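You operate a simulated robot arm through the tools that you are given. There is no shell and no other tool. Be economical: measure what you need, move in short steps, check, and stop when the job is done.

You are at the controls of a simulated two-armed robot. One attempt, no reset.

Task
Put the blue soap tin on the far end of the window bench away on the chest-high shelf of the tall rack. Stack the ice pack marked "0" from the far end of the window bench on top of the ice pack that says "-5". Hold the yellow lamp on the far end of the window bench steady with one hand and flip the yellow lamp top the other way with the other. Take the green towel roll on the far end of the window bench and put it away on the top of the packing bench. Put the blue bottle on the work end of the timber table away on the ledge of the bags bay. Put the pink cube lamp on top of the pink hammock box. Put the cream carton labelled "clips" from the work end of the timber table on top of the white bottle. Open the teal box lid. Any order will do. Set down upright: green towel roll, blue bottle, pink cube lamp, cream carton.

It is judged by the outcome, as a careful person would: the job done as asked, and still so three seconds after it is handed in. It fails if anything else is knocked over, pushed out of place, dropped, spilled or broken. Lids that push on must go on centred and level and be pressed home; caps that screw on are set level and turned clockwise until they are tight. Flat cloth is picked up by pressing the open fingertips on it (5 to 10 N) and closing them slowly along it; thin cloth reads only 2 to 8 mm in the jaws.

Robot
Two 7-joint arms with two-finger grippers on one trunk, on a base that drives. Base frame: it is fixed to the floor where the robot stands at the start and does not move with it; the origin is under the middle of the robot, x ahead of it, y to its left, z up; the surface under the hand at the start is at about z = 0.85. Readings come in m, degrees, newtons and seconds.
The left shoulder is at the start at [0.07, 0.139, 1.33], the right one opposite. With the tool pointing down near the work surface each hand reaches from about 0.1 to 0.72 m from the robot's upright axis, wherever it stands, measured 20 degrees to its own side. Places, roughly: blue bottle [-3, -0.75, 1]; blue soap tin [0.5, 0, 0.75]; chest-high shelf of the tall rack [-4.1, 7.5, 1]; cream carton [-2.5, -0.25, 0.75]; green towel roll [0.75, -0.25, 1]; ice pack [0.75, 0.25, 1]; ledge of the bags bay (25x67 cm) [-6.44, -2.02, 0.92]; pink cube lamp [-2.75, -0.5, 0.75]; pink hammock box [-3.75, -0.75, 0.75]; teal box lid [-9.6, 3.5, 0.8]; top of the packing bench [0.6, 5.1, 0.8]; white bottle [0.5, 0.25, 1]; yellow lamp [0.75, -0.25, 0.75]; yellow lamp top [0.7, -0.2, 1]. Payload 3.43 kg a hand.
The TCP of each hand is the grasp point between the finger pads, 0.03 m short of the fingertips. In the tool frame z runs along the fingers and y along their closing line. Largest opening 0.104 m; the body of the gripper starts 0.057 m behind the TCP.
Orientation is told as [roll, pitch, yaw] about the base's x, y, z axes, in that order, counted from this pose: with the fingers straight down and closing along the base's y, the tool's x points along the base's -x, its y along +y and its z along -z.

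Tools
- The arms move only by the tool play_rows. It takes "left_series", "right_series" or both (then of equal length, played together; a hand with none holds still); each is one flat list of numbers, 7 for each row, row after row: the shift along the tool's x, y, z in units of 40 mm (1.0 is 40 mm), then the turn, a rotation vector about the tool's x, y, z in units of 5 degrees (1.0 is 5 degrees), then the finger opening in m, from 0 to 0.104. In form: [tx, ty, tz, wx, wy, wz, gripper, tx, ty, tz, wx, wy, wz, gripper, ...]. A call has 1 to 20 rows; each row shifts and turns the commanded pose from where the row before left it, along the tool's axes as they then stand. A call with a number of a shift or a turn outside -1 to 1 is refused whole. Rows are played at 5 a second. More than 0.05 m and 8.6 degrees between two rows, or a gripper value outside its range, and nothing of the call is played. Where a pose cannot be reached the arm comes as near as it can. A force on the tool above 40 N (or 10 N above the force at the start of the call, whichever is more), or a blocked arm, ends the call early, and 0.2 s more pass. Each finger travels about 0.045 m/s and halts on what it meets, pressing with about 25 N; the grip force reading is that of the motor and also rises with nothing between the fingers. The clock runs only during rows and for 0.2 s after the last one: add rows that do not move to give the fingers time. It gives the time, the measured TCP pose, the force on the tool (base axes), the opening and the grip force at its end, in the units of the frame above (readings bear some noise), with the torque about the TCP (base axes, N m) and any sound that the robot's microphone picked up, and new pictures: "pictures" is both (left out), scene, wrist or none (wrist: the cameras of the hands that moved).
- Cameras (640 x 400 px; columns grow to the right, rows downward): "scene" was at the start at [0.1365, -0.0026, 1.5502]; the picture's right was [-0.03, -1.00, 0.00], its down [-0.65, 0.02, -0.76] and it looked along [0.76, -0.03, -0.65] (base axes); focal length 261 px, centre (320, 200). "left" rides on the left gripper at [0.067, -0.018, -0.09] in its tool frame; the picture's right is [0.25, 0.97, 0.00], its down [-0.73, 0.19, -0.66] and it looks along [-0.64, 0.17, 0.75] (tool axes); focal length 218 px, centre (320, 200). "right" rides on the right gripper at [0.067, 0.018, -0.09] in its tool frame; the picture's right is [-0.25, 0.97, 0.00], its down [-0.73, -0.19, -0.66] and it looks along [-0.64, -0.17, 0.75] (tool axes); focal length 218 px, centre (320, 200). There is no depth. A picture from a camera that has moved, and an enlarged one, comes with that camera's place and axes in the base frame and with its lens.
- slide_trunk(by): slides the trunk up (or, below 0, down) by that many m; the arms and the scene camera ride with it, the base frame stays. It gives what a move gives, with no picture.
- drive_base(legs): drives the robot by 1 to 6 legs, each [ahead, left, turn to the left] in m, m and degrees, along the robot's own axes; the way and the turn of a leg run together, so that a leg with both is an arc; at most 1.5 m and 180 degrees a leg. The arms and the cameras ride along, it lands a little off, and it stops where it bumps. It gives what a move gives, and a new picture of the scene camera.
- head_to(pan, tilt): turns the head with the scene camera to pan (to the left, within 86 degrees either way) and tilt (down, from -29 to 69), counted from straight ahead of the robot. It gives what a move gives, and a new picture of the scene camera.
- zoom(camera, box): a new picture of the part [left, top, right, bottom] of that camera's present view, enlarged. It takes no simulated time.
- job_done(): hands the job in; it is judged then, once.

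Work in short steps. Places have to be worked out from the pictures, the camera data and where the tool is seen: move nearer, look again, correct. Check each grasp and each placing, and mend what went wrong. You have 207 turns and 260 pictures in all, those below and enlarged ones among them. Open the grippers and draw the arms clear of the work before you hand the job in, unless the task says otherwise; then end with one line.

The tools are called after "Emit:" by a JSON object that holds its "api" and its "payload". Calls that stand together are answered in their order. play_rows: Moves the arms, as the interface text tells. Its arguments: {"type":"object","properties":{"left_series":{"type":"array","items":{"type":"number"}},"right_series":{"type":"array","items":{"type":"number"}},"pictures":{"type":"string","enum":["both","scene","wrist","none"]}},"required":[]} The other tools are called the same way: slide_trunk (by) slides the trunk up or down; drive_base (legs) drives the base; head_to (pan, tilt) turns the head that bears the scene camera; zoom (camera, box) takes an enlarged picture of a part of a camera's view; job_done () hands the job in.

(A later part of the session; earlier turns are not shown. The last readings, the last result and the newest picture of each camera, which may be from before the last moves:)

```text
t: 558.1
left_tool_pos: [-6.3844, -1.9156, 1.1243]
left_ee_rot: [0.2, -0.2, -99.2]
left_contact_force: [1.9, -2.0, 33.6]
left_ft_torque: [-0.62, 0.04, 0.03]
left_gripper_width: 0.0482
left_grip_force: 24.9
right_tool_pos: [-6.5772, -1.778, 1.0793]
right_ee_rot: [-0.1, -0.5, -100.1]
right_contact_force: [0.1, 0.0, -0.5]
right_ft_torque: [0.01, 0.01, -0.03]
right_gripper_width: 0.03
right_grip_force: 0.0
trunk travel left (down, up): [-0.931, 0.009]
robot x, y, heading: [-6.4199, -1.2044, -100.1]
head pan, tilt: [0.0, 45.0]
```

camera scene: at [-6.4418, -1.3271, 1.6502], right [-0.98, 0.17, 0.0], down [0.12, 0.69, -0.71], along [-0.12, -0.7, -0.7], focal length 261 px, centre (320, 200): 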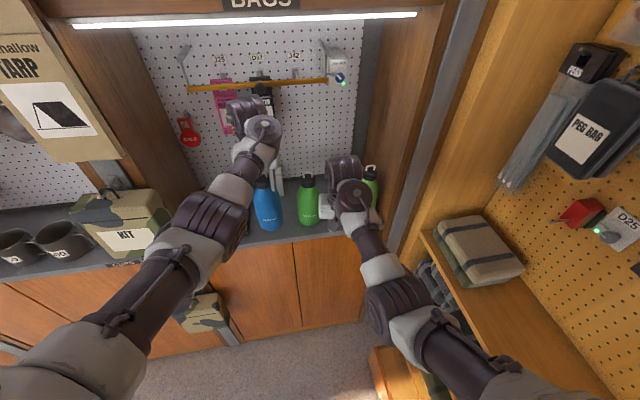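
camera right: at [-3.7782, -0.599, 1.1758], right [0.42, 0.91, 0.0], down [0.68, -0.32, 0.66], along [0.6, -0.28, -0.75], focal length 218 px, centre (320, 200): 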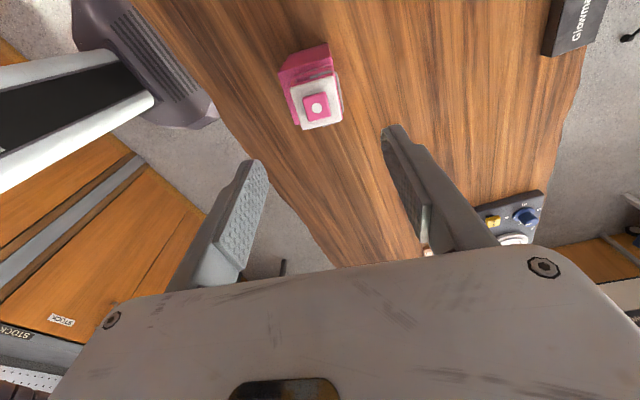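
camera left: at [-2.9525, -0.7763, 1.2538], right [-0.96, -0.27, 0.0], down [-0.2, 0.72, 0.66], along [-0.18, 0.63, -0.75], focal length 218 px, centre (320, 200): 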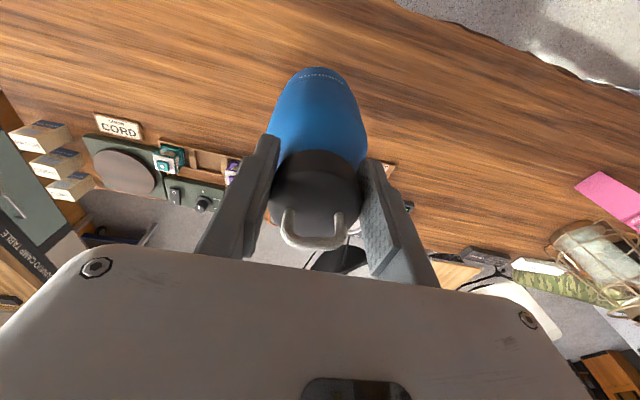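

Contact with 34 N at the expected height. Ease, release and rise.

Emit:
{"api": "play_rows", "payload": {"left_series": [0, 0, -0.08, 0, 0, 0, 0.048, 0, 0, 0, 0, 0, 0, 0.056, 0, 0, 0, 0, 0, 0, 0.066, 0, 0, 0, 0, 0, 0, 0.07, 0, 0, -0.5, 0, 0, 0, 0.07, 0, 0, -0.8, 0, 0, 0, 0.07, 0, 0, -0.5, 0, 0, 0, 0.07], "pictures": "both"}}

```text
t: 559.7
left_tool_pos: [-6.3851, -1.9181, 1.1929]
left_ee_rot: [0.2, 0.4, -99.4]
left_contact_force: [0.4, 0.0, 0.2]
left_ft_torque: [0.02, 0.02, 0.03]
left_gripper_width: 0.0699
left_grip_force: 0.1
right_tool_pos: [-6.5771, -1.781, 1.0767]
right_ee_rot: [-0.2, -0.4, -100.1]
right_contact_force: [0.2, -0.4, -0.1]
right_ft_torque: [0.01, 0.04, 0.0]
right_gripper_width: 0.03
right_grip_force: 0.1
trunk travel left (down, up): [-0.931, 0.009]
robot x, y, heading: [-6.4238, -1.2024, -100.2]
head pan, tilt: [0.0, 45.0]
camera scene: at [-6.4432, -1.3322, 1.6496], right [-0.98, 0.17, 0.0], down [0.12, 0.7, -0.71], along [-0.12, -0.7, -0.71], focal length 261 px, centre (320, 200)
camera left: at [-6.3925, -1.8499, 1.2843], right [1.0, 0.09, 0.0], down [0.07, -0.76, 0.65], along [0.06, -0.65, -0.76], focal length 218 px, centre (320, 200)
```

scene: 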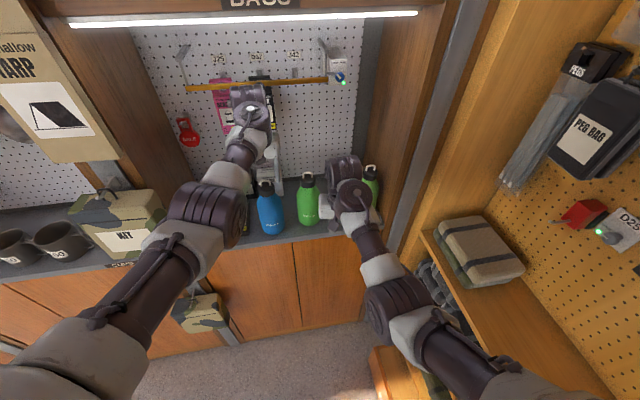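
left: 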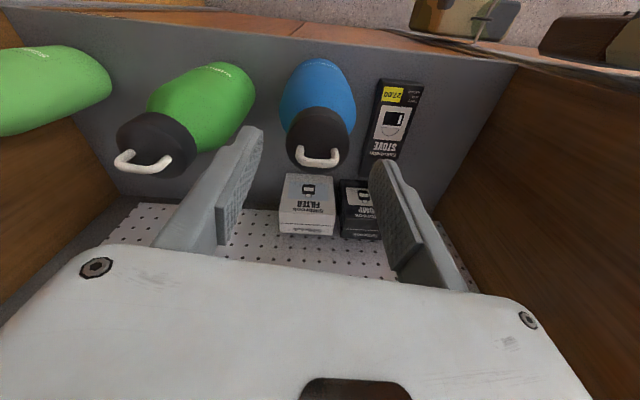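

The bottle stands upright on the BAGS ledge. Back out along the same path and reverse east along the corridor.

Emit:
{"api": "drive_base", "payload": {"legs": [[-0.2, 0, 0], [-0.2, 0.115, 0], [-0.24, 0.77, 0], [0, 0, -79.6], [0, 0.46, 0], [-1.4, 0, 0]]}}

Emit:
{"api": "drive_base", "payload": {"legs": [[-1.4, 0, 0], [-0.7, 0, 0]]}}

```text
t: 578.9
left_tool_pos: [-4.7291, -1.3513, 1.1928]
left_ee_rot: [0.1, 0.6, -178.1]
left_contact_force: [-0.3, 0.2, -0.1]
left_ft_torque: [-0.01, -0.04, -0.02]
left_gripper_width: 0.0703
left_grip_force: 0.1
right_tool_pos: [-4.634, -1.1356, 1.076]
right_ee_rot: [-0.2, -0.5, -178.8]
right_contact_force: [0.5, 0.0, -0.3]
right_ft_torque: [-0.03, -0.01, 0.0]
right_gripper_width: 0.03
right_grip_force: 0.0
trunk travel left (down, up): [-0.931, 0.009]
robot x, y, heading: [-4.0325, -1.1698, -178.7]
head pan, tilt: [0.0, 45.0]
camera scene: at [-4.1661, -1.1776, 1.6495], right [-0.02, 1.0, 0.0], down [0.71, 0.02, -0.71], along [-0.71, -0.02, -0.71], focal length 261 px, centre (320, 200)
```

scene: 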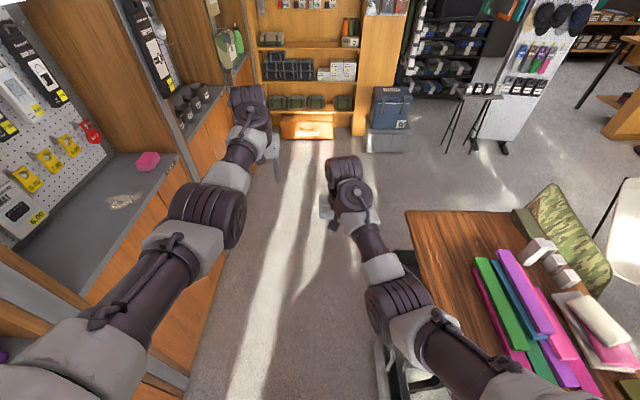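

```text
t: 589.2
left_tool_pos: [-2.6577, -1.305, 1.1919]
left_ee_rot: [0.2, 0.5, -177.6]
left_contact_force: [-0.4, 0.6, 0.5]
left_ft_torque: [0.0, 0.0, 0.03]
left_gripper_width: 0.07
left_grip_force: 0.1
right_tool_pos: [-2.5628, -1.0902, 1.0765]
right_ee_rot: [-0.2, -0.3, -178.3]
right_contact_force: [0.8, -0.1, -0.7]
right_ft_torque: [0.02, 0.02, -0.03]
right_gripper_width: 0.0298
right_grip_force: 0.0
trunk travel left (down, up): [-0.931, 0.009]
robot x, y, heading: [-1.962, -1.124, -178.3]
head pan, tilt: [0.0, 45.0]
camera scene: at [-2.0958, -1.1273, 1.6494], right [-0.03, 1.0, 0.0], down [0.71, 0.02, -0.71], along [-0.71, -0.02, -0.71], focal length 261 px, centre (320, 200)
```

scene: 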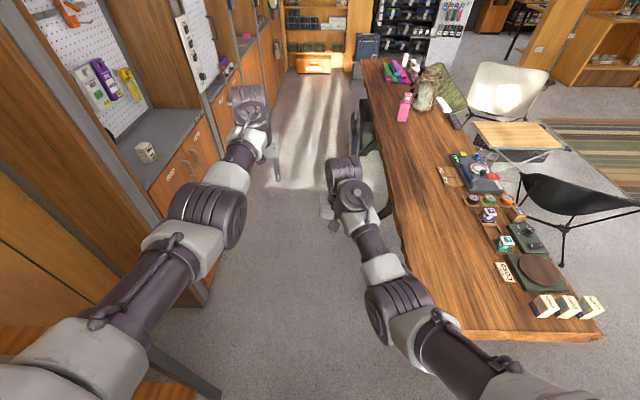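

Cartons at the table's near corner; CLIPS is the outermost (≈-2.47,-0.27). Move the right hand outward and step the base to the table's east end.

Emit:
{"api": "play_rows", "payload": {"right_series": [0, -0.9, 0, 0, 0, 0, 0.06, 0, -0.9, 0, 0, 0, 0, 0.08, 0, -0.9, 0, 0, 0, 0, 0.08, 0, -0.9, 0, 0, 0, 0, 0.08], "pictures": "none"}}

Emit:
{"api": "drive_base", "payload": {"legs": [[-0.08, 0, -1.7], [0, -0.6, 0]]}}

Emit:
{"api": "zoom", "payload": {"camera": "right", "box": [0, 0, 640, 400]}}

```text
t: 590.2
left_tool_pos: [-2.6572, -1.3032, 1.1932]
left_ee_rot: [0.2, 0.4, -177.5]
left_contact_force: [-1.1, 0.5, -0.4]
left_ft_torque: [-0.06, 0.05, -0.03]
left_gripper_width: 0.07
left_grip_force: 0.0
right_tool_pos: [-2.5671, -0.9434, 1.0759]
right_ee_rot: [0.0, -0.5, -178.3]
right_contact_force: [-0.1, 0.8, 0.5]
right_ft_torque: [-0.02, 0.0, 0.0]
right_gripper_width: 0.0799
right_grip_force: 0.1
trunk travel left (down, up): [-0.931, 0.009]
robot x, y, heading: [-1.9641, -1.1241, -178.2]
head pan, tilt: [0.0, 45.0]
```

```text
t: 593.9
left_tool_pos: [-2.5784, -0.7622, 1.1912]
left_ee_rot: [0.5, 0.5, -178.3]
left_contact_force: [-0.7, 0.2, 0.3]
left_ft_torque: [-0.07, 0.03, -0.02]
left_gripper_width: 0.0698
left_grip_force: 0.0
right_tool_pos: [-2.4834, -0.4047, 1.0751]
right_ee_rot: [0.0, -0.5, -179.1]
right_contact_force: [-0.8, 1.2, 0.5]
right_ft_torque: [-0.11, -0.01, 0.03]
right_gripper_width: 0.0803
right_grip_force: 0.0
trunk travel left (down, up): [-0.931, 0.009]
robot x, y, heading: [-1.88, -0.5985, -178.8]
head pan, tilt: [0.0, 45.0]
stopped in leg 2: the robot was blocked; the commanded pose is now the measured one
camera scene: at [-2.0134, -0.5893, 1.6493], right [-0.02, 1.0, -0.01], down [0.71, 0.01, -0.71], along [-0.71, -0.02, -0.71], focal length 261 px, centre (320, 200)
```

scene: 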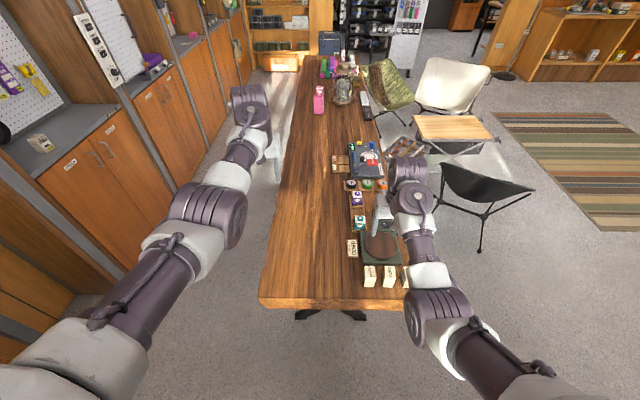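

```text
1.00 times, centred on (320, 200) of right (not enlarged: the box is as wide or as high as the picture)
camera zoom: at [-2.416, -0.4198, 1.164], right [-0.24, -0.97, 0.0], down [-0.73, 0.18, 0.66], along [-0.64, 0.15, -0.75], focal length 218 px, centre (320, 200)
```

zoom: 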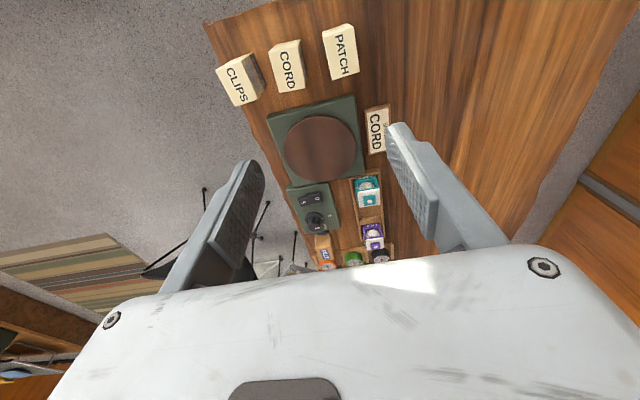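

Base just touches the desk corner; ease off 1 cm. CLIPS carton top ≈(-2.459,-0.302). Move the right hand above it and lower for a closer look.

Emit:
{"api": "drive_base", "payload": {"legs": [[0, 0.012, 0]]}}

Emit:
{"api": "play_rows", "payload": {"right_series": [0.15, -0.65, 0.5, 0, 0, -0.4, 0.08, 0.15, -0.65, 0.5, 0, 0, -0.4, 0.08, 0.15, -0.65, 0.5, 0, 0, -0.4, 0.08, 0.15, -0.65, 0.5, 0, 0, -0.4, 0.08, 0, 0, 0.6, 0, 0, 0, 0.08, 0, 0, 0, 0, 0, 0, 0.08], "pictures": "wrist"}}

```text
t: 594.6
left_tool_pos: [-2.5745, -0.7787, 1.1932]
left_ee_rot: [0.3, 0.5, -178.4]
left_contact_force: [-0.2, 0.2, -0.7]
left_ft_torque: [-0.05, 0.02, 0.02]
left_gripper_width: 0.07
left_grip_force: 0.0
right_tool_pos: [-2.481, -0.4184, 1.0764]
right_ee_rot: [0.1, -0.6, -179.1]
right_contact_force: [-0.3, 0.2, -1.0]
right_ft_torque: [-0.05, 0.02, -0.02]
right_gripper_width: 0.0802
right_grip_force: 0.0
trunk travel left (down, up): [-0.931, 0.009]
robot x, y, heading: [-1.8809, -0.6097, -178.8]
head pan, tilt: [0.0, 45.0]
camera scene: at [-2.0108, -0.605, 1.6496], right [-0.02, 1.0, 0.0], down [0.71, 0.01, -0.71], along [-0.71, -0.02, -0.71], focal length 261 px, centre (320, 200)
```

scene: 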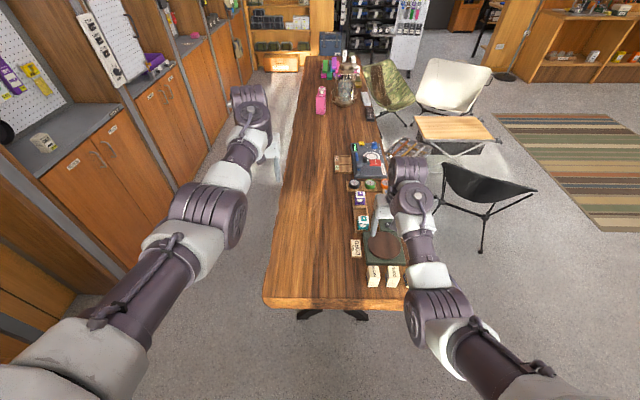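

```text
t: 596.0
left_tool_pos: [-2.5757, -0.7823, 1.1922]
left_ee_rot: [0.1, 0.4, -178.3]
left_contact_force: [0.0, -0.7, -0.1]
left_ft_torque: [0.02, -0.02, 0.01]
left_gripper_width: 0.0703
left_grip_force: 0.1
right_tool_pos: [-2.4657, -0.3158, 0.9721]
right_ee_rot: [-0.3, -0.6, -171.0]
right_contact_force: [0.2, 0.1, 0.3]
right_ft_torque: [-0.01, -0.02, 0.02]
right_gripper_width: 0.0803
right_grip_force: 0.1
trunk travel left (down, up): [-0.931, 0.009]
robot x, y, heading: [-1.8824, -0.6073, -178.9]
head pan, tilt: [0.0, 45.0]
camera right: at [-2.3972, -0.3223, 1.0607], right [-0.1, -1.0, 0.0], down [-0.74, 0.07, 0.66], along [-0.66, 0.07, -0.75], focal length 218 px, centre (320, 200)
```

right: 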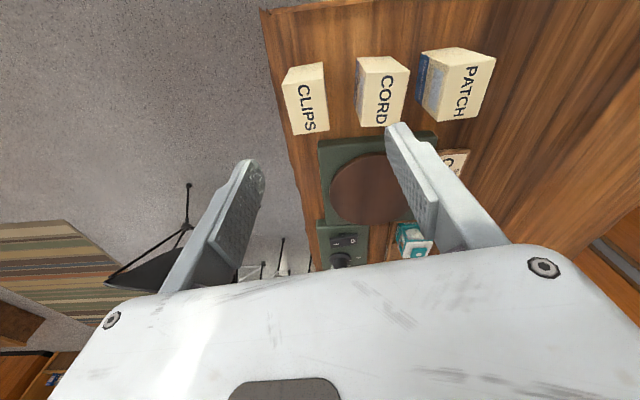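

Aligned: carton centre ≈(-2.466,-0.302), hand yaw matches. Shift 14 mm and descend, then close and lift.

Emit:
{"api": "play_rows", "payload": {"right_series": [0.05, -0.345, 0, 0, 0.12, 0, 0.075, 0, 0, 1, 0, 0, 0, 0.075, 0, 0, 1, 0, 0, 0, 0.075, 0, 0, 1, 0, 0, 0, 0.075, 0, 0, 0.6, 0, 0, 0, 0.075, 0, 0, 0.2, 0, 0, 0, 0.075, 0, 0, 0, 0, 0, 0, 0.075], "pictures": "wrist"}}

```text
t: 597.0
left_tool_pos: [-2.5693, -0.7824, 1.1943]
left_ee_rot: [0.1, 0.2, -178.3]
left_contact_force: [0.4, 0.3, -0.4]
left_ft_torque: [0.05, 0.03, -0.02]
left_gripper_width: 0.07
left_grip_force: 0.1
right_tool_pos: [-2.4671, -0.303, 0.8667]
right_ee_rot: [-0.4, -0.7, -170.7]
right_contact_force: [6.1, -1.8, 15.5]
right_ft_torque: [-0.83, -0.05, 0.27]
right_gripper_width: 0.0722
right_grip_force: 0.1
right hand out of reach, approached as far as the arm can: row 5
trunk travel left (down, up): [-0.931, 0.009]
robot x, y, heading: [-1.8842, -0.6086, -178.8]
head pan, tilt: [0.0, 45.0]
stopped in row 5 (right hand): the force on the tool passed its limit at 49 N (the readings are from after the stop); the commanded pose is now the measured one
camera right: at [-2.3977, -0.309, 0.9564], right [-0.09, -1.0, 0.0], down [-0.74, 0.07, 0.67], along [-0.66, 0.07, -0.75], focal length 218 px, centre (320, 200)
```

right: 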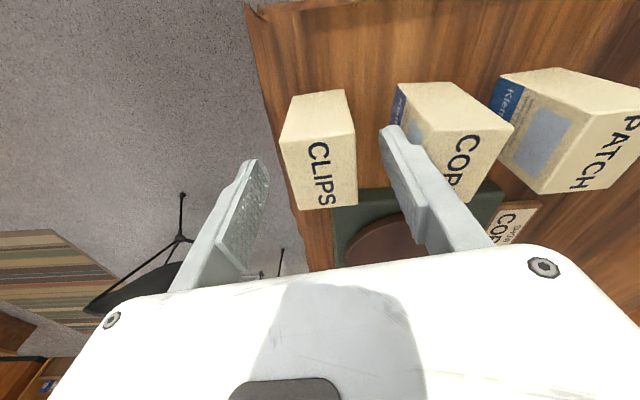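

The inner finger touched the CORD carton. Lift 1.5 cm, narrow the opening to 0.058 and descend again.

Emit:
{"api": "play_rows", "payload": {"right_series": [0, 0, -0.5, 0, 0, 0, 0.065, 0, 0, 0, 0, 0.1, 0, 0.058, 0, 0, 0, 0, 0, 0, 0.058, 0, 0, 0.5, 0, 0, 0, 0.058, 0, 0, 0.4, 0, 0, 0, 0.058, 0, 0, 0.4, 0, 0, 0, 0.058, 0, 0, 0.3, 0, 0, 0, 0.058, 0, 0, 0, 0, 0, 0, 0.058], "pictures": "wrist"}}

```text
t: 598.9
left_tool_pos: [-2.575, -0.7814, 1.1926]
left_ee_rot: [0.1, 0.4, -178.2]
left_contact_force: [0.3, -0.1, 0.4]
left_ft_torque: [-0.01, 0.02, -0.01]
left_gripper_width: 0.07
left_grip_force: 0.1
right_tool_pos: [-2.4594, -0.3032, 0.8314]
right_ee_rot: [-0.5, -0.3, -170.8]
right_contact_force: [-5.3, -1.7, 14.6]
right_ft_torque: [-0.52, -0.04, -0.18]
right_gripper_width: 0.0552
right_grip_force: 0.0
right hand out of reach, approached as far as the arm can: row 6, 7
trunk travel left (down, up): [-0.931, 0.009]
robot x, y, heading: [-1.8811, -0.6084, -178.9]
head pan, tilt: [0.0, 45.0]
camera right: at [-2.3907, -0.3099, 0.9202], right [-0.1, -1.0, -0.01], down [-0.75, 0.07, 0.66], along [-0.66, 0.07, -0.75], focal length 218 px, centre (320, 200)
```

right: 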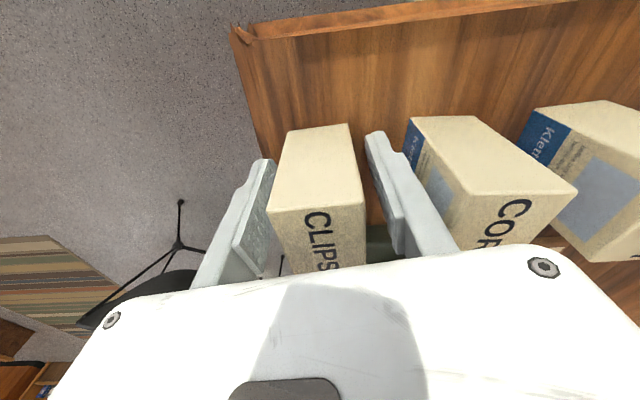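

Fingers straddle CLIPS. Close and lift.

Emit:
{"api": "play_rows", "payload": {"right_series": [0, 0, -0.05, 0, 0, 0, 0.045, 0, 0, 0, 0, 0, 0, 0.03, 0, 0, 0, 0, 0, 0, 0.03, 0, 0, 0, 0, 0, 0, 0.03, 0, 0, -0.5, 0, 0, 0, 0.03, 0, 0, -1, 0, 0, 0, 0.03, 0, 0, -1, 0, 0, 0, 0.03, 0, 0, -1, 0, 0, 0, 0.03, 0, 0, -1, 0, 0, 0, 0.03], "pictures": "wrist"}}

```text
t: 600.9
left_tool_pos: [-2.5754, -0.7814, 1.1919]
left_ee_rot: [0.1, 0.4, -178.4]
left_contact_force: [0.3, -0.3, 0.4]
left_ft_torque: [0.0, 0.02, 0.02]
left_gripper_width: 0.0702
left_grip_force: 0.1
right_tool_pos: [-2.4581, -0.3048, 1.0116]
right_ee_rot: [-0.4, 0.2, -170.9]
right_contact_force: [-0.2, -0.3, -1.1]
right_ft_torque: [-0.01, 0.0, -0.01]
right_gripper_width: 0.0342
right_grip_force: 25.2
trunk travel left (down, up): [-0.931, 0.009]
robot x, y, heading: [-1.8768, -0.6075, -178.9]
head pan, tilt: [0.0, 45.0]
camera right: at [-2.3901, -0.3104, 1.101], right [-0.1, -1.0, -0.01], down [-0.75, 0.07, 0.66], along [-0.65, 0.07, -0.75], focal length 218 px, centre (320, 200)
```

right: 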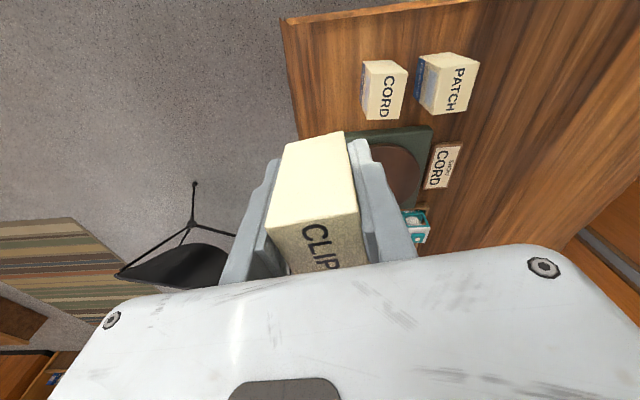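

CLIPS carton held. Raise it, back out to the east and turn toward the window bench.

Emit:
{"api": "play_rows", "payload": {"right_series": [0, 0, -1, 0, 0, 0, 0.03, 0, 0.3, -1, 0, 0, 0.4, 0.03, 0, 0.3, -1, 0, 0, 0.4, 0.03, 0, 0.3, -0.5, 0, 0, 0.4, 0.03], "pictures": "none"}}

Emit:
{"api": "drive_base", "payload": {"legs": [[0, 0.34, 0], [-1.4, 0, -1], [-0.25, 0, 0], [0, 0, -179]]}}

```text
t: 601.9
left_tool_pos: [-2.5748, -0.7808, 1.1931]
left_ee_rot: [0.2, 0.4, -178.4]
left_contact_force: [-0.1, 0.8, -1.0]
left_ft_torque: [-0.02, 0.05, -0.03]
left_gripper_width: 0.0698
left_grip_force: 0.1
right_tool_pos: [-2.4456, -0.3142, 1.0507]
right_ee_rot: [-0.3, 0.0, -175.7]
right_contact_force: [-1.0, -0.5, -0.4]
right_ft_torque: [-0.01, 0.03, 0.02]
right_gripper_width: 0.0339
right_grip_force: 25.0
right hand out of reach, approached as far as the arm can: row 2, 3, 4
trunk travel left (down, up): [-0.931, 0.009]
robot x, y, heading: [-1.8823, -0.6094, -178.9]
head pan, tilt: [0.0, 45.0]
```

```text
t: 619.4
left_tool_pos: [0.4678, -0.8106, 1.1927]
left_ee_rot: [0.1, 0.6, -2.1]
left_contact_force: [0.7, 0.1, -0.2]
left_ft_torque: [0.01, 0.01, 0.01]
left_gripper_width: 0.0704
left_grip_force: 0.1
right_tool_pos: [0.3069, -1.2661, 1.0513]
right_ee_rot: [-0.4, -0.1, 0.4]
right_contact_force: [-0.4, -0.9, -0.6]
right_ft_torque: [0.0, 0.01, 0.0]
right_gripper_width: 0.0339
right_grip_force: 24.8
trunk travel left (down, up): [-0.931, 0.009]
robot x, y, heading: [-0.2384, -0.9399, -2.6]
head pan, tilt: [0.0, 45.0]
camera scene: at [-0.1038, -0.9434, 1.6496], right [-0.05, -1.0, 0.0], down [-0.71, 0.03, -0.71], along [0.71, -0.03, -0.71], focal length 261 px, centre (320, 200)
```

scene: 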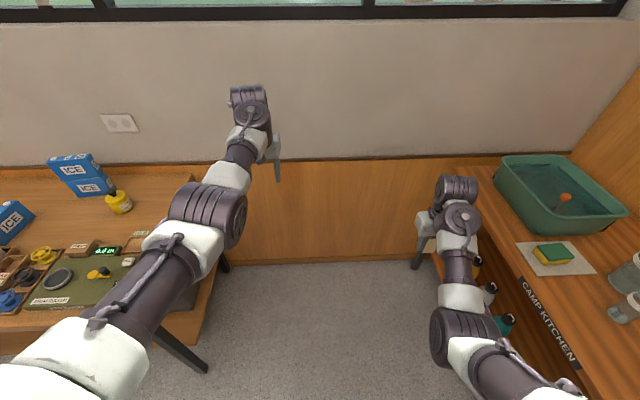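

Extend and raise the right hand to restore its posture, then go along the bench front.

Emit:
{"api": "play_rows", "payload": {"right_series": [-1, 0.3, 0, 0, 0, 0, 0.03, -1, 0.3, 0, 0, 0, 0, 0.03, -0.5, 0.3, -0.5, 0, 0, 0, 0.03, 0, 0, -1, 0, 0, 0, 0.03, 0, 0, -1, 0, 0, 0, 0.03, 0, 0, -1, 0, 0, 0, 0.03], "pictures": "none"}}

Emit:
{"api": "drive_base", "payload": {"legs": [[-0.25, 0, 2.6], [0, 1.28, 0]]}}

```text
t: 620.8
left_tool_pos: [0.4684, -0.8109, 1.1919]
left_ee_rot: [0.0, 0.5, -2.2]
left_contact_force: [-0.5, 0.4, 1.5]
left_ft_torque: [0.03, 0.0, -0.01]
left_gripper_width: 0.0701
left_grip_force: 0.0
right_tool_pos: [0.4228, -1.2158, 1.1793]
right_ee_rot: [-0.4, 0.1, 0.3]
right_contact_force: [-0.4, -0.3, -1.2]
right_ft_torque: [-0.03, -0.01, 0.03]
right_gripper_width: 0.0341
right_grip_force: 25.2
right hand out of reach, approached as far as the arm can: row 6
trunk travel left (down, up): [-0.931, 0.009]
robot x, y, heading: [-0.2367, -0.9392, -2.6]
head pan, tilt: [0.0, 45.0]
```

```text
t: 628.8
left_tool_pos: [0.1962, 0.5312, 1.1921]
left_ee_rot: [0.1, 0.5, 1.5]
left_contact_force: [0.8, 0.0, 0.4]
left_ft_torque: [0.0, 0.01, -0.02]
left_gripper_width: 0.07
left_grip_force: 0.0
right_tool_pos: [0.1771, 0.1235, 1.1793]
right_ee_rot: [-0.2, 0.0, 4.1]
right_contact_force: [0.1, -1.0, -0.5]
right_ft_torque: [0.02, 0.02, 0.01]
right_gripper_width: 0.0343
right_grip_force: 25.0
trunk travel left (down, up): [-0.931, 0.009]
robot x, y, heading: [-0.5005, 0.3617, 1.2]
head pan, tilt: [0.0, 45.0]
camera scene: at [-0.3662, 0.3633, 1.6496], right [0.02, -1.0, 0.0], down [-0.71, -0.01, -0.71], along [0.71, 0.01, -0.71], focal length 261 px, centre (320, 200)
```

scene: 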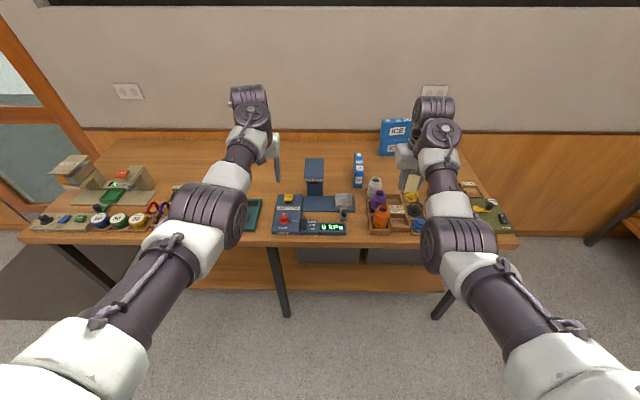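

White bottle mouth ≈(0.438, 0.152). Drive ahead 0.26 to bring the carton above it and view.

Emit:
{"api": "drive_base", "payload": {"legs": [[0.255, 0.02, -1.2]]}}

Emit:
{"api": "zoom", "payload": {"camera": "scene", "box": [320, 130, 480, 230]}}

Emit:
{"api": "zoom", "payload": {"camera": "right", "box": [0, 0, 640, 400]}}

```text
t: 630.6
left_tool_pos: [0.452, 0.537, 1.1955]
left_ee_rot: [0.2, 0.2, 0.1]
left_contact_force: [0.0, 0.1, 0.2]
left_ft_torque: [0.01, -0.02, -0.04]
left_gripper_width: 0.07
left_grip_force: 0.1
right_tool_pos: [0.4247, 0.1306, 1.1803]
right_ee_rot: [-0.4, -0.2, 2.7]
right_contact_force: [0.0, -0.3, -0.4]
right_ft_torque: [-0.03, -0.01, -0.03]
right_gripper_width: 0.034
right_grip_force: 25.5
trunk travel left (down, up): [-0.931, 0.009]
robot x, y, heading: [-0.2438, 0.3795, -0.2]
head pan, tilt: [0.0, 45.0]
camera scene: at [-0.1142, 0.3825, 1.65], right [-0.01, -1.0, 0.0], down [-0.71, 0.0, -0.71], along [0.71, 0.0, -0.71], focal length 261 px, centre (320, 200)
```

scene: 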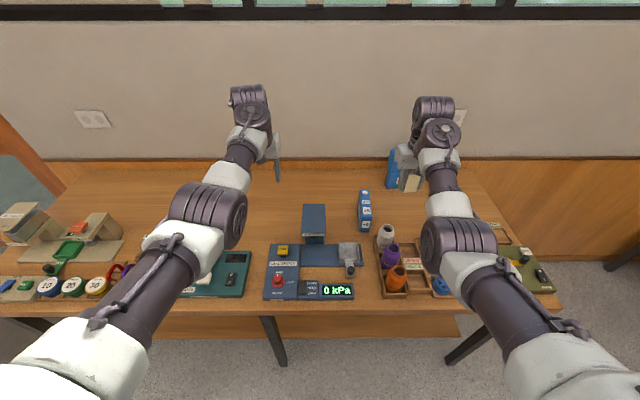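

```text
4.00 times, centred on (400, 180) of scene
camera zoom: at [-0.1142, 0.3825, 1.65], right [-0.01, -1.0, 0.0], down [-0.71, 0.0, -0.71], along [0.71, 0.0, -0.71], focal length 1043 px, centre (0, 280)
```

zoom: 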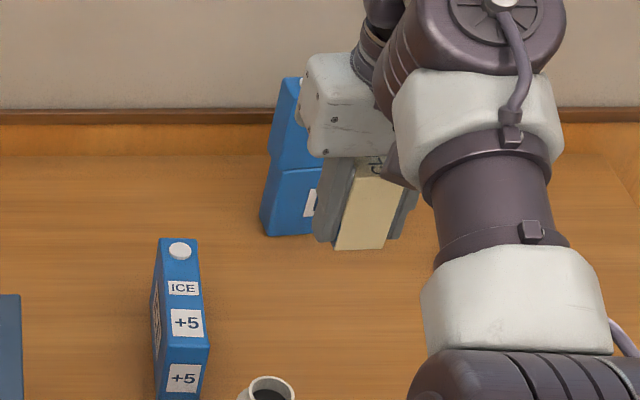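

```text
1.00 times, centred on (320, 200) of right (not enlarged: the box is as wide or as high as the picture)
camera zoom: at [0.3554, 0.146, 1.2706], right [0.21, 0.98, -0.01], down [0.74, -0.15, 0.66], along [0.64, -0.14, -0.75], focal length 218 px, centre (320, 200)
```

zoom: 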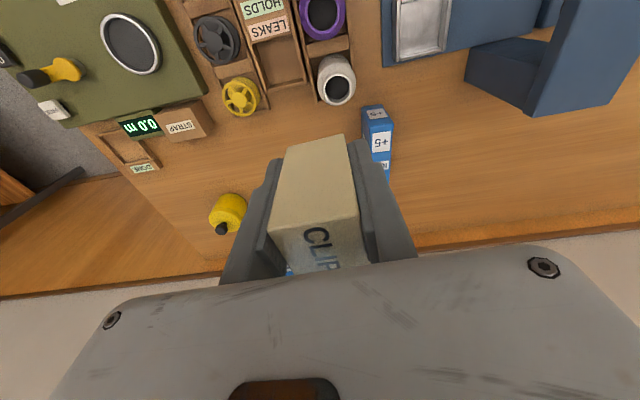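

Mouth centre ≈(0.4345,0.1545), top ≈0.97. Shift 24 mm left and lower to ~3.5 cm above, then check.

Emit:
{"api": "play_rows", "payload": {"right_series": [0, 0.6, 0.5, 0, 0, 0, 0.03, 0, 0, 0.9, 0, 0, 0, 0.03, 0, 0, 0.9, 0, 0, 0, 0.03, 0, 0, 0.7, 0, 0, 0, 0.03, 0, 0, 0, 0, 0, 0, 0.03], "pictures": "wrist"}}

Emit:
{"api": "zoom", "payload": {"camera": "scene", "box": [330, 180, 458, 280]}}

```text
t: 631.8
left_tool_pos: [0.4541, 0.5374, 1.1924]
left_ee_rot: [0.1, 0.3, 0.1]
left_contact_force: [0.1, -0.4, 0.1]
left_ft_torque: [0.01, -0.03, 0.01]
left_gripper_width: 0.0698
left_grip_force: 0.1
right_tool_pos: [0.4244, 0.1552, 1.0599]
right_ee_rot: [-0.3, -0.1, 2.7]
right_contact_force: [-0.4, -0.2, -0.3]
right_ft_torque: [-0.02, -0.01, 0.01]
right_gripper_width: 0.0341
right_grip_force: 25.1
trunk travel left (down, up): [-0.931, 0.009]
robot x, y, heading: [-0.2476, 0.381, -0.4]
head pan, tilt: [0.0, 45.0]
camera right: at [0.3558, 0.1708, 1.149], right [0.21, 0.98, -0.01], down [0.74, -0.15, 0.66], along [0.64, -0.14, -0.75], focal length 218 px, centre (320, 200)
```

right: 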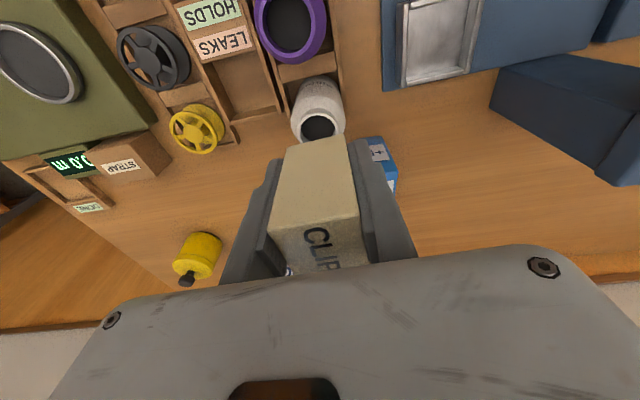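

```text
4.00 times, centred on (394, 230) of scene
camera zoom: at [-0.1117, 0.3828, 1.6497], right [-0.01, -1.0, 0.0], down [-0.71, 0.0, -0.71], along [0.71, 0.0, -0.71], focal length 1043 px, centre (24, 80)
```

zoom: 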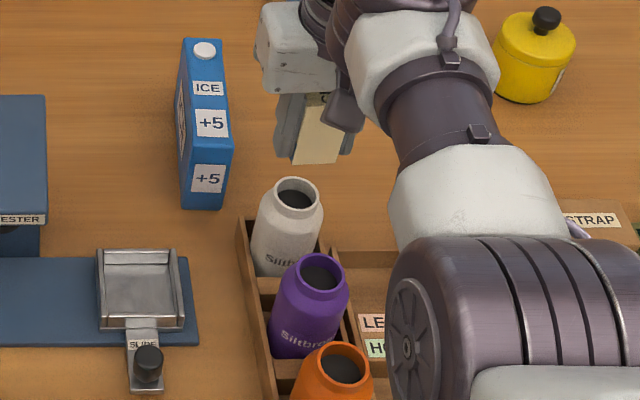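

Carton centre ≈(0.4375,0.154) vs mouth (0.431,0.1545): shift 6 mm back, then lower gently to contact.

Emit:
{"api": "play_rows", "payload": {"right_series": [0.16, 0.01, 0.3, 0, 0, 0, 0.03, 0, 0, 0.3, 0, 0, 0, 0.03, 0, 0, 0.15, 0, 0, 0, 0.03, 0, 0, 0.12, 0, 0, 0, 0.03, 0, 0, 0, 0, 0, 0, 0.03], "pictures": "none"}}

Emit:
{"api": "zoom", "payload": {"camera": "scene", "box": [370, 190, 434, 240]}}

```text
t: 633.0
left_tool_pos: [0.4551, 0.538, 1.1918]
left_ee_rot: [0.2, 0.4, 0.1]
left_contact_force: [0.7, 0.1, -0.5]
left_ft_torque: [0.03, 0.01, -0.02]
left_gripper_width: 0.0699
left_grip_force: 0.0
right_tool_pos: [0.42, 0.1541, 1.0237]
right_ee_rot: [-0.4, -0.1, 2.6]
right_contact_force: [-0.4, 0.3, -0.2]
right_ft_torque: [0.01, -0.02, 0.0]
right_gripper_width: 0.0341
right_grip_force: 24.4
trunk travel left (down, up): [-0.931, 0.009]
robot x, y, heading: [-0.2452, 0.3818, -0.3]
head pan, tilt: [0.0, 45.0]
```

```text
8.00 times, centred on (402, 215) of scene
camera zoom: at [-0.1107, 0.3827, 1.6496], right [-0.01, -1.0, 0.0], down [-0.71, 0.0, -0.71], along [0.71, 0.0, -0.71], focal length 2086 px, centre (-336, 80)
```

zoom: 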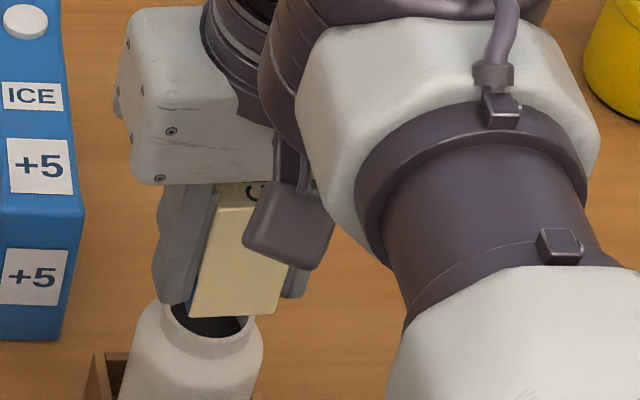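

Carton still ~9 mm too far and ~8 mm to the right. Correct and lower in 3 mm steps.

Emit:
{"api": "play_rows", "payload": {"right_series": [0.225, 0.2, 0, 0, 0, 0, 0.03, 0, 0, 0.1, 0, 0, 0, 0.03, 0, 0, 0.08, 0, 0, 0, 0.03, 0, 0, 0, 0, 0, 0, 0.03], "pictures": "none"}}

Emit:
{"api": "zoom", "payload": {"camera": "scene", "box": [370, 190, 434, 240]}}

```text
t: 634.0
left_tool_pos: [0.4547, 0.537, 1.1917]
left_ee_rot: [0.1, 0.6, 0.1]
left_contact_force: [-0.2, 0.2, 0.3]
left_ft_torque: [0.01, 0.01, 0.01]
left_gripper_width: 0.0699
left_grip_force: 0.1
right_tool_pos: [0.4103, 0.1612, 1.0158]
right_ee_rot: [-0.4, 0.0, 2.7]
right_contact_force: [-0.7, -0.3, -1.3]
right_ft_torque: [0.02, 0.01, 0.02]
right_gripper_width: 0.0344
right_grip_force: 25.0
trunk travel left (down, up): [-0.931, 0.009]
robot x, y, heading: [-0.2452, 0.3832, -0.2]
head pan, tilt: [0.0, 45.0]
```

```text
8.00 times, centred on (402, 215) of scene
camera zoom: at [-0.1107, 0.3828, 1.6496], right [-0.01, -1.0, 0.0], down [-0.71, 0.0, -0.71], along [0.71, 0.0, -0.71], focal length 2086 px, centre (-336, 80)
```

zoom: 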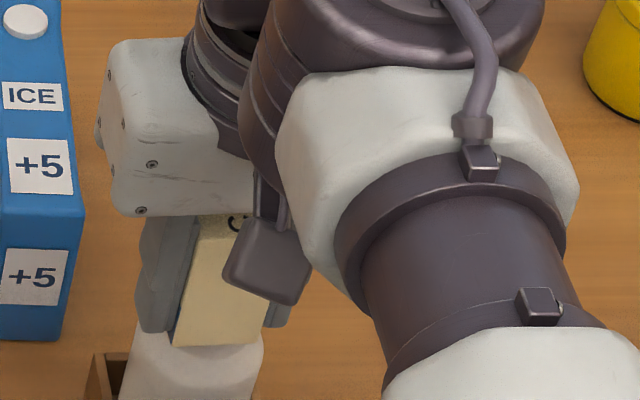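

Nicely aligned. Lower to contact.

Emit:
{"api": "play_rows", "payload": {"right_series": [0, 0.03, 0.08, 0, 0, 0, 0.03, 0, 0, 0.08, 0, 0, 0, 0.03, 0, 0, 0.08, 0, 0, 0, 0.03, 0, 0, 0, 0, 0, 0, 0.03], "pictures": "none"}}

```text
t: 635.0
left_tool_pos: [0.4549, 0.5374, 1.193]
left_ee_rot: [0.2, 0.5, 0.1]
left_contact_force: [0.3, -0.3, -0.2]
left_ft_torque: [0.02, 0.02, 0.01]
left_gripper_width: 0.0699
left_grip_force: 0.1
right_tool_pos: [0.4102, 0.1624, 1.0083]
right_ee_rot: [-0.3, 0.0, 2.7]
right_contact_force: [0.0, 0.6, -0.5]
right_ft_torque: [0.0, 0.01, 0.01]
right_gripper_width: 0.0343
right_grip_force: 25.7
trunk travel left (down, up): [-0.931, 0.009]
robot x, y, heading: [-0.2437, 0.381, -0.2]
head pan, tilt: [0.0, 45.0]
```

Emit:
{"api": "play_rows", "payload": {"right_series": [0, 0, 0.08, 0, 0, 0, 0.03, 0, 0, 0.08, 0, 0, 0, 0.03, 0, 0, 0.06, 0, 0, 0, 0.03, 0, 0, 0, 0, 0, 0, 0.03], "pictures": "none"}}

Emit:
{"api": "zoom", "payload": {"camera": "scene", "box": [370, 190, 434, 240]}}

```text
t: 636.0
left_tool_pos: [0.4536, 0.5372, 1.1928]
left_ee_rot: [0.2, 0.5, 0.1]
left_contact_force: [0.4, -0.1, -0.2]
left_ft_torque: [-0.04, 0.05, 0.01]
left_gripper_width: 0.07
left_grip_force: 0.1
right_tool_pos: [0.4106, 0.1628, 0.9986]
right_ee_rot: [-0.5, 0.0, 2.7]
right_contact_force: [0.1, 0.0, -0.6]
right_ft_torque: [0.02, 0.03, 0.0]
right_gripper_width: 0.0343
right_grip_force: 24.9
trunk travel left (down, up): [-0.931, 0.009]
robot x, y, heading: [-0.243, 0.383, -0.2]
head pan, tilt: [0.0, 45.0]
```

```text
8.00 times, centred on (402, 215) of scene
camera zoom: at [-0.1105, 0.3827, 1.6496], right [-0.01, -1.0, 0.0], down [-0.71, 0.0, -0.71], along [0.71, 0.0, -0.71], focal length 2086 px, centre (-336, 80)
```

zoom: 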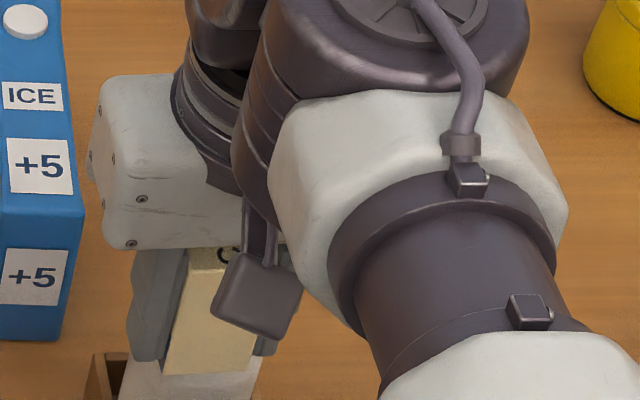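

Not yet touching; my height estimate was slightly off. Refine: shift +11 mm in x, -6 mm in y, then lower to contact.

Emit:
{"api": "play_rows", "payload": {"right_series": [-0.275, -0.15, -0.1, 0, 0, 0, 0.03, 0, 0, 0.1, 0, 0, 0, 0.03, 0, 0, 0.08, 0, 0, 0, 0.03, 0, 0, 0.08, 0, 0, 0, 0.03, 0, 0, 0.06, 0, 0, 0, 0.03, 0, 0, 0, 0, 0, 0, 0.03], "pictures": "none"}}

Emit:
{"api": "zoom", "payload": {"camera": "scene", "box": [370, 195, 434, 245]}}

```text
t: 637.4
left_tool_pos: [0.4555, 0.5365, 1.1935]
left_ee_rot: [0.0, 0.6, 0.1]
left_contact_force: [-0.2, -0.1, -0.1]
left_ft_torque: [0.01, -0.03, 0.0]
left_gripper_width: 0.07
left_grip_force: 0.0
right_tool_pos: [0.4211, 0.1562, 0.9906]
right_ee_rot: [-0.4, 0.0, 2.7]
right_contact_force: [0.4, -0.5, 0.1]
right_ft_torque: [0.04, 0.04, 0.0]
right_gripper_width: 0.0341
right_grip_force: 24.9
trunk travel left (down, up): [-0.931, 0.009]
robot x, y, heading: [-0.2441, 0.3823, -0.3]
head pan, tilt: [0.0, 45.0]
```

```text
8.00 times, centred on (402, 220) of scene
camera zoom: at [-0.1106, 0.3827, 1.6496], right [-0.01, -1.0, 0.0], down [-0.71, 0.0, -0.71], along [0.71, 0.0, -0.71], focal length 2086 px, centre (-336, 40)
```

zoom: 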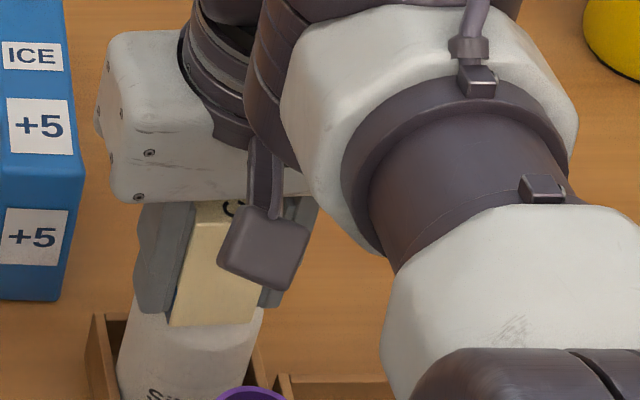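

Aligned over the mouth; keep lowering in 2.5 mm steps.

Emit:
{"api": "play_rows", "payload": {"right_series": [-0.03, 0, 0.07, 0, 0, 0, 0.03, 0, 0, 0.07, 0, 0, 0, 0.03, 0, 0, 0.07, 0, 0, 0, 0.03, 0, 0, 0, 0, 0, 0, 0.03], "pictures": "none"}}

```text
t: 638.4
left_tool_pos: [0.4514, 0.5381, 1.1954]
left_ee_rot: [0.1, 0.2, 0.1]
left_contact_force: [-0.4, 0.3, -0.4]
left_ft_torque: [0.03, 0.02, 0.02]
left_gripper_width: 0.07
left_grip_force: 0.0
right_tool_pos: [0.421, 0.1561, 0.9876]
right_ee_rot: [-0.4, -0.7, 2.6]
right_contact_force: [0.3, -4.5, 32.4]
right_ft_torque: [-0.09, -0.21, -0.07]
right_gripper_width: 0.0344
right_grip_force: 25.1
trunk travel left (down, up): [-0.931, 0.009]
robot x, y, heading: [-0.2484, 0.3828, -0.3]
head pan, tilt: [0.0, 45.0]
```

Contact near the centre (32 N). Ease up to unload, then open slowly and look.

Emit:
{"api": "play_rows", "payload": {"right_series": [0, 0, -0.14, 0, 0, 0, 0.034, 0, 0, 0, 0, 0, 0, 0.038, 0, 0, 0, 0, 0, 0, 0.044, 0, 0, 0, 0, 0, 0, 0.054, 0, 0, 0, 0, 0, 0, 0.065, 0, 0, 0, 0, 0, 0, 0.065], "pictures": "none"}}

Emit:
{"api": "zoom", "payload": {"camera": "scene", "box": [360, 180, 440, 245]}}

```text
t: 639.8
left_tool_pos: [0.4509, 0.5387, 1.1944]
left_ee_rot: [0.0, 0.2, 0.1]
left_contact_force: [-0.1, -0.4, -1.4]
left_ft_torque: [0.02, 0.03, 0.01]
left_gripper_width: 0.0702
left_grip_force: 0.0
right_tool_pos: [0.4193, 0.1584, 0.9921]
right_ee_rot: [-0.5, -0.4, 2.7]
right_contact_force: [-2.0, 2.6, 28.7]
right_ft_torque: [-0.76, -0.19, -0.06]
right_gripper_width: 0.0575
right_grip_force: 0.0
trunk travel left (down, up): [-0.931, 0.009]
robot x, y, heading: [-0.246, 0.3843, -0.2]
head pan, tilt: [0.0, 45.0]
```

```text
6.15 times, centred on (400, 212) of scene
camera zoom: at [-0.1169, 0.3855, 1.6503], right [-0.01, -1.0, 0.0], down [-0.7, 0.0, -0.71], along [0.71, -0.01, -0.7], focal length 1605 px, centre (-172, 123)
```

zoom: 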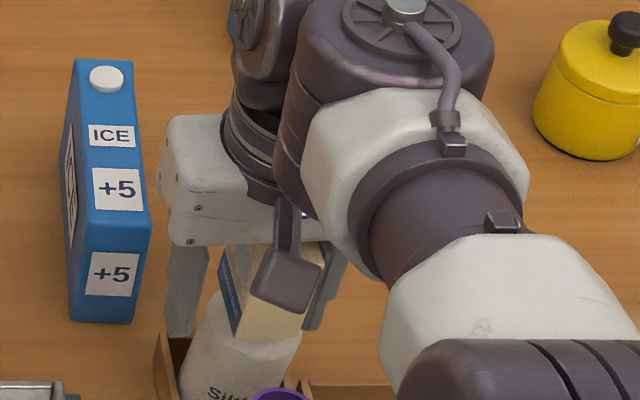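

Fingertips are pressing on the bottle rim. Raise straight up gently 2 cm and look at the carton.

Emit:
{"api": "play_rows", "payload": {"right_series": [0, 0, -0.2, 0, 0, 0, 0.06, 0, 0, -0.2, 0, 0, 0, 0.065, 0, 0, -0.3, 0, 0, 0, 0.065, 0, 0, 0, 0, 0, 0, 0.065], "pictures": "wrist"}}

Emit:
{"api": "zoom", "payload": {"camera": "scene", "box": [360, 180, 440, 245]}}

```text
t: 640.8
left_tool_pos: [0.4551, 0.5387, 1.1922]
left_ee_rot: [0.2, 0.5, 0.0]
left_contact_force: [-0.4, 0.4, -0.1]
left_ft_torque: [-0.01, -0.02, -0.02]
left_gripper_width: 0.0701
left_grip_force: 0.0
right_tool_pos: [0.4233, 0.1576, 1.0147]
right_ee_rot: [-0.3, 0.1, 2.7]
right_contact_force: [-0.7, 0.5, 1.4]
right_ft_torque: [0.06, 0.02, -0.04]
right_gripper_width: 0.0652
right_grip_force: 0.4
trunk travel left (down, up): [-0.931, 0.009]
robot x, y, heading: [-0.2424, 0.3834, -0.4]
head pan, tilt: [0.0, 45.0]
camera right: at [0.3535, 0.173, 1.1041], right [0.21, 0.98, -0.01], down [0.74, -0.15, 0.66], along [0.64, -0.14, -0.75], focal length 218 px, centre (320, 200)
```

right: 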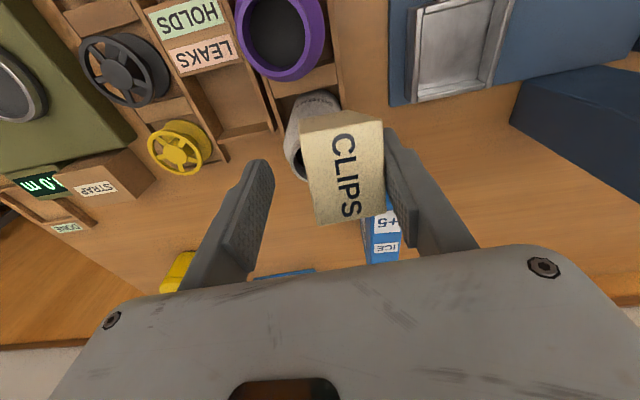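

```text
6.15 times, centred on (400, 212) of scene
camera zoom: at [-0.1102, 0.3827, 1.6495], right [-0.01, -1.0, 0.0], down [-0.71, 0.0, -0.71], along [0.71, 0.0, -0.71], focal length 1605 px, centre (-172, 123)
```

zoom: 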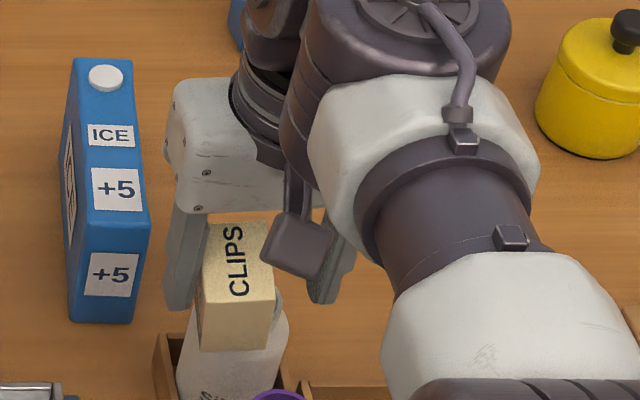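

The carton stands but ~9 mm off-centre. Re-centre: lower 1 cm, close lightly with the hand aligned to the bottle, nudge 6 mm forward, and release.

Emit:
{"api": "play_rows", "payload": {"right_series": [0, -0.16, 0, 0, 0, 0, 0.065, 0, 0, 0.25, 0, 0, 0, 0.065, 0, 0, 0, 0, 0, 0, 0.05, 0, 0, 0, 0, 0, 0, 0.04, 0, 0, 0, 0, 0, 0, 0.034, 0, 0, 0, 0, 0, 0, 0.033, -0.08, 0, 0, 0, 0, 0, 0.033, -0.08, 0, 0, 0, 0, 0, 0.033, 0, 0, 0, 0, 0, 0, 0.033], "pictures": "none"}}

Emit:
{"api": "zoom", "payload": {"camera": "scene", "box": [360, 180, 440, 245]}}

```text
t: 642.8
left_tool_pos: [0.4557, 0.5378, 1.1928]
left_ee_rot: [0.1, 0.3, 0.1]
left_contact_force: [0.0, -0.5, 0.6]
left_ft_torque: [-0.01, -0.01, 0.0]
left_gripper_width: 0.07
left_grip_force: 0.1
right_tool_pos: [0.4286, 0.1515, 1.0051]
right_ee_rot: [-0.3, -0.1, 2.7]
right_contact_force: [-1.2, -0.9, 0.2]
right_ft_torque: [0.01, 0.01, 0.02]
right_gripper_width: 0.0351
right_grip_force: 24.8
trunk travel left (down, up): [-0.931, 0.009]
robot x, y, heading: [-0.2451, 0.3825, -0.4]
head pan, tilt: [0.0, 45.0]
```

```text
6.15 times, centred on (400, 212) of scene
camera zoom: at [-0.1111, 0.3828, 1.6496], right [-0.01, -1.0, 0.0], down [-0.71, 0.0, -0.71], along [0.71, 0.0, -0.71], focal length 1605 px, centre (-172, 123)
```

zoom: 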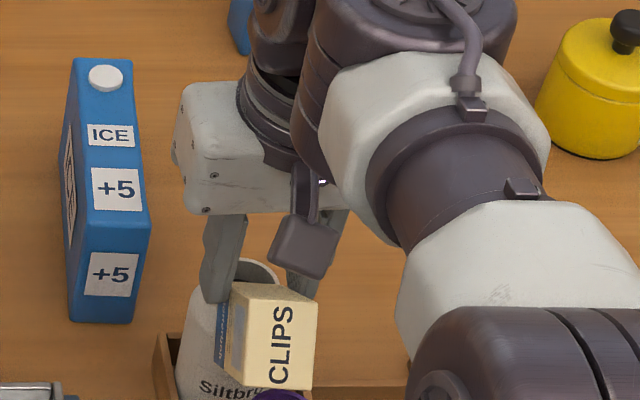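

The carton tipped toward me but is still gripped. Lift carefully and inspect.

Emit:
{"api": "play_rows", "payload": {"right_series": [0, 0, -0.3, 0, 0, 0, 0.025, 0, 0, -0.6, 0, 0, 0, 0.025, 0, 0, -0.8, 0, 0, 0, 0.025, 0, 0, -0.8, 0, 0, 0, 0.025], "pictures": "wrist"}}

Emit:
{"api": "zoom", "payload": {"camera": "scene", "box": [340, 150, 468, 250]}}

```text
t: 643.8
left_tool_pos: [0.4536, 0.538, 1.1925]
left_ee_rot: [0.1, 0.5, 0.1]
left_contact_force: [0.2, -0.9, 0.1]
left_ft_torque: [-0.06, -0.01, -0.01]
left_gripper_width: 0.0698
left_grip_force: 0.0
right_tool_pos: [0.4308, 0.1524, 1.1063]
right_ee_rot: [-0.3, -0.1, 2.7]
right_contact_force: [0.3, 0.2, -0.2]
right_ft_torque: [-0.01, -0.02, -0.01]
right_gripper_width: 0.035
right_grip_force: 25.4
trunk travel left (down, up): [-0.931, 0.009]
robot x, y, heading: [-0.2442, 0.3845, -0.6]
head pan, tilt: [0.0, 45.0]
camera right: at [0.3611, 0.1677, 1.1956], right [0.21, 0.98, -0.01], down [0.74, -0.15, 0.66], along [0.64, -0.14, -0.75], focal length 218 px, centre (320, 200)
```

right: 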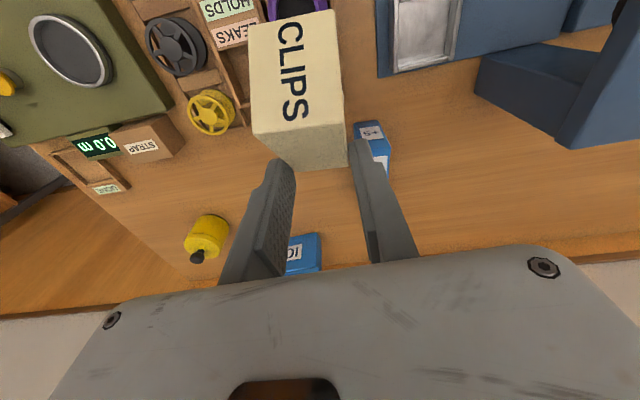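

```text
4.00 times, centred on (404, 200) of scene
camera zoom: at [-0.1107, 0.3829, 1.6496], right [-0.01, -1.0, 0.0], down [-0.71, 0.0, -0.71], along [0.71, 0.0, -0.71], focal length 1043 px, centre (-16, 200)
```

zoom: 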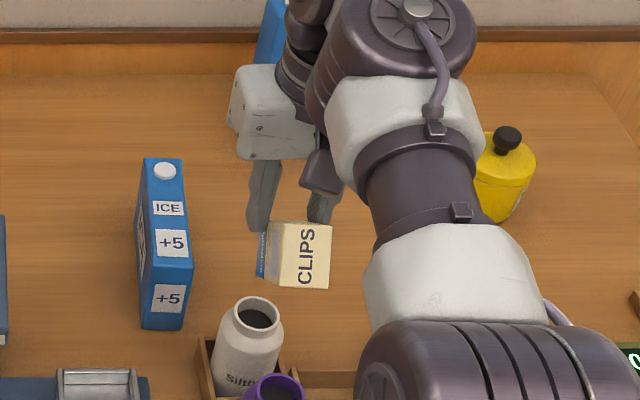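

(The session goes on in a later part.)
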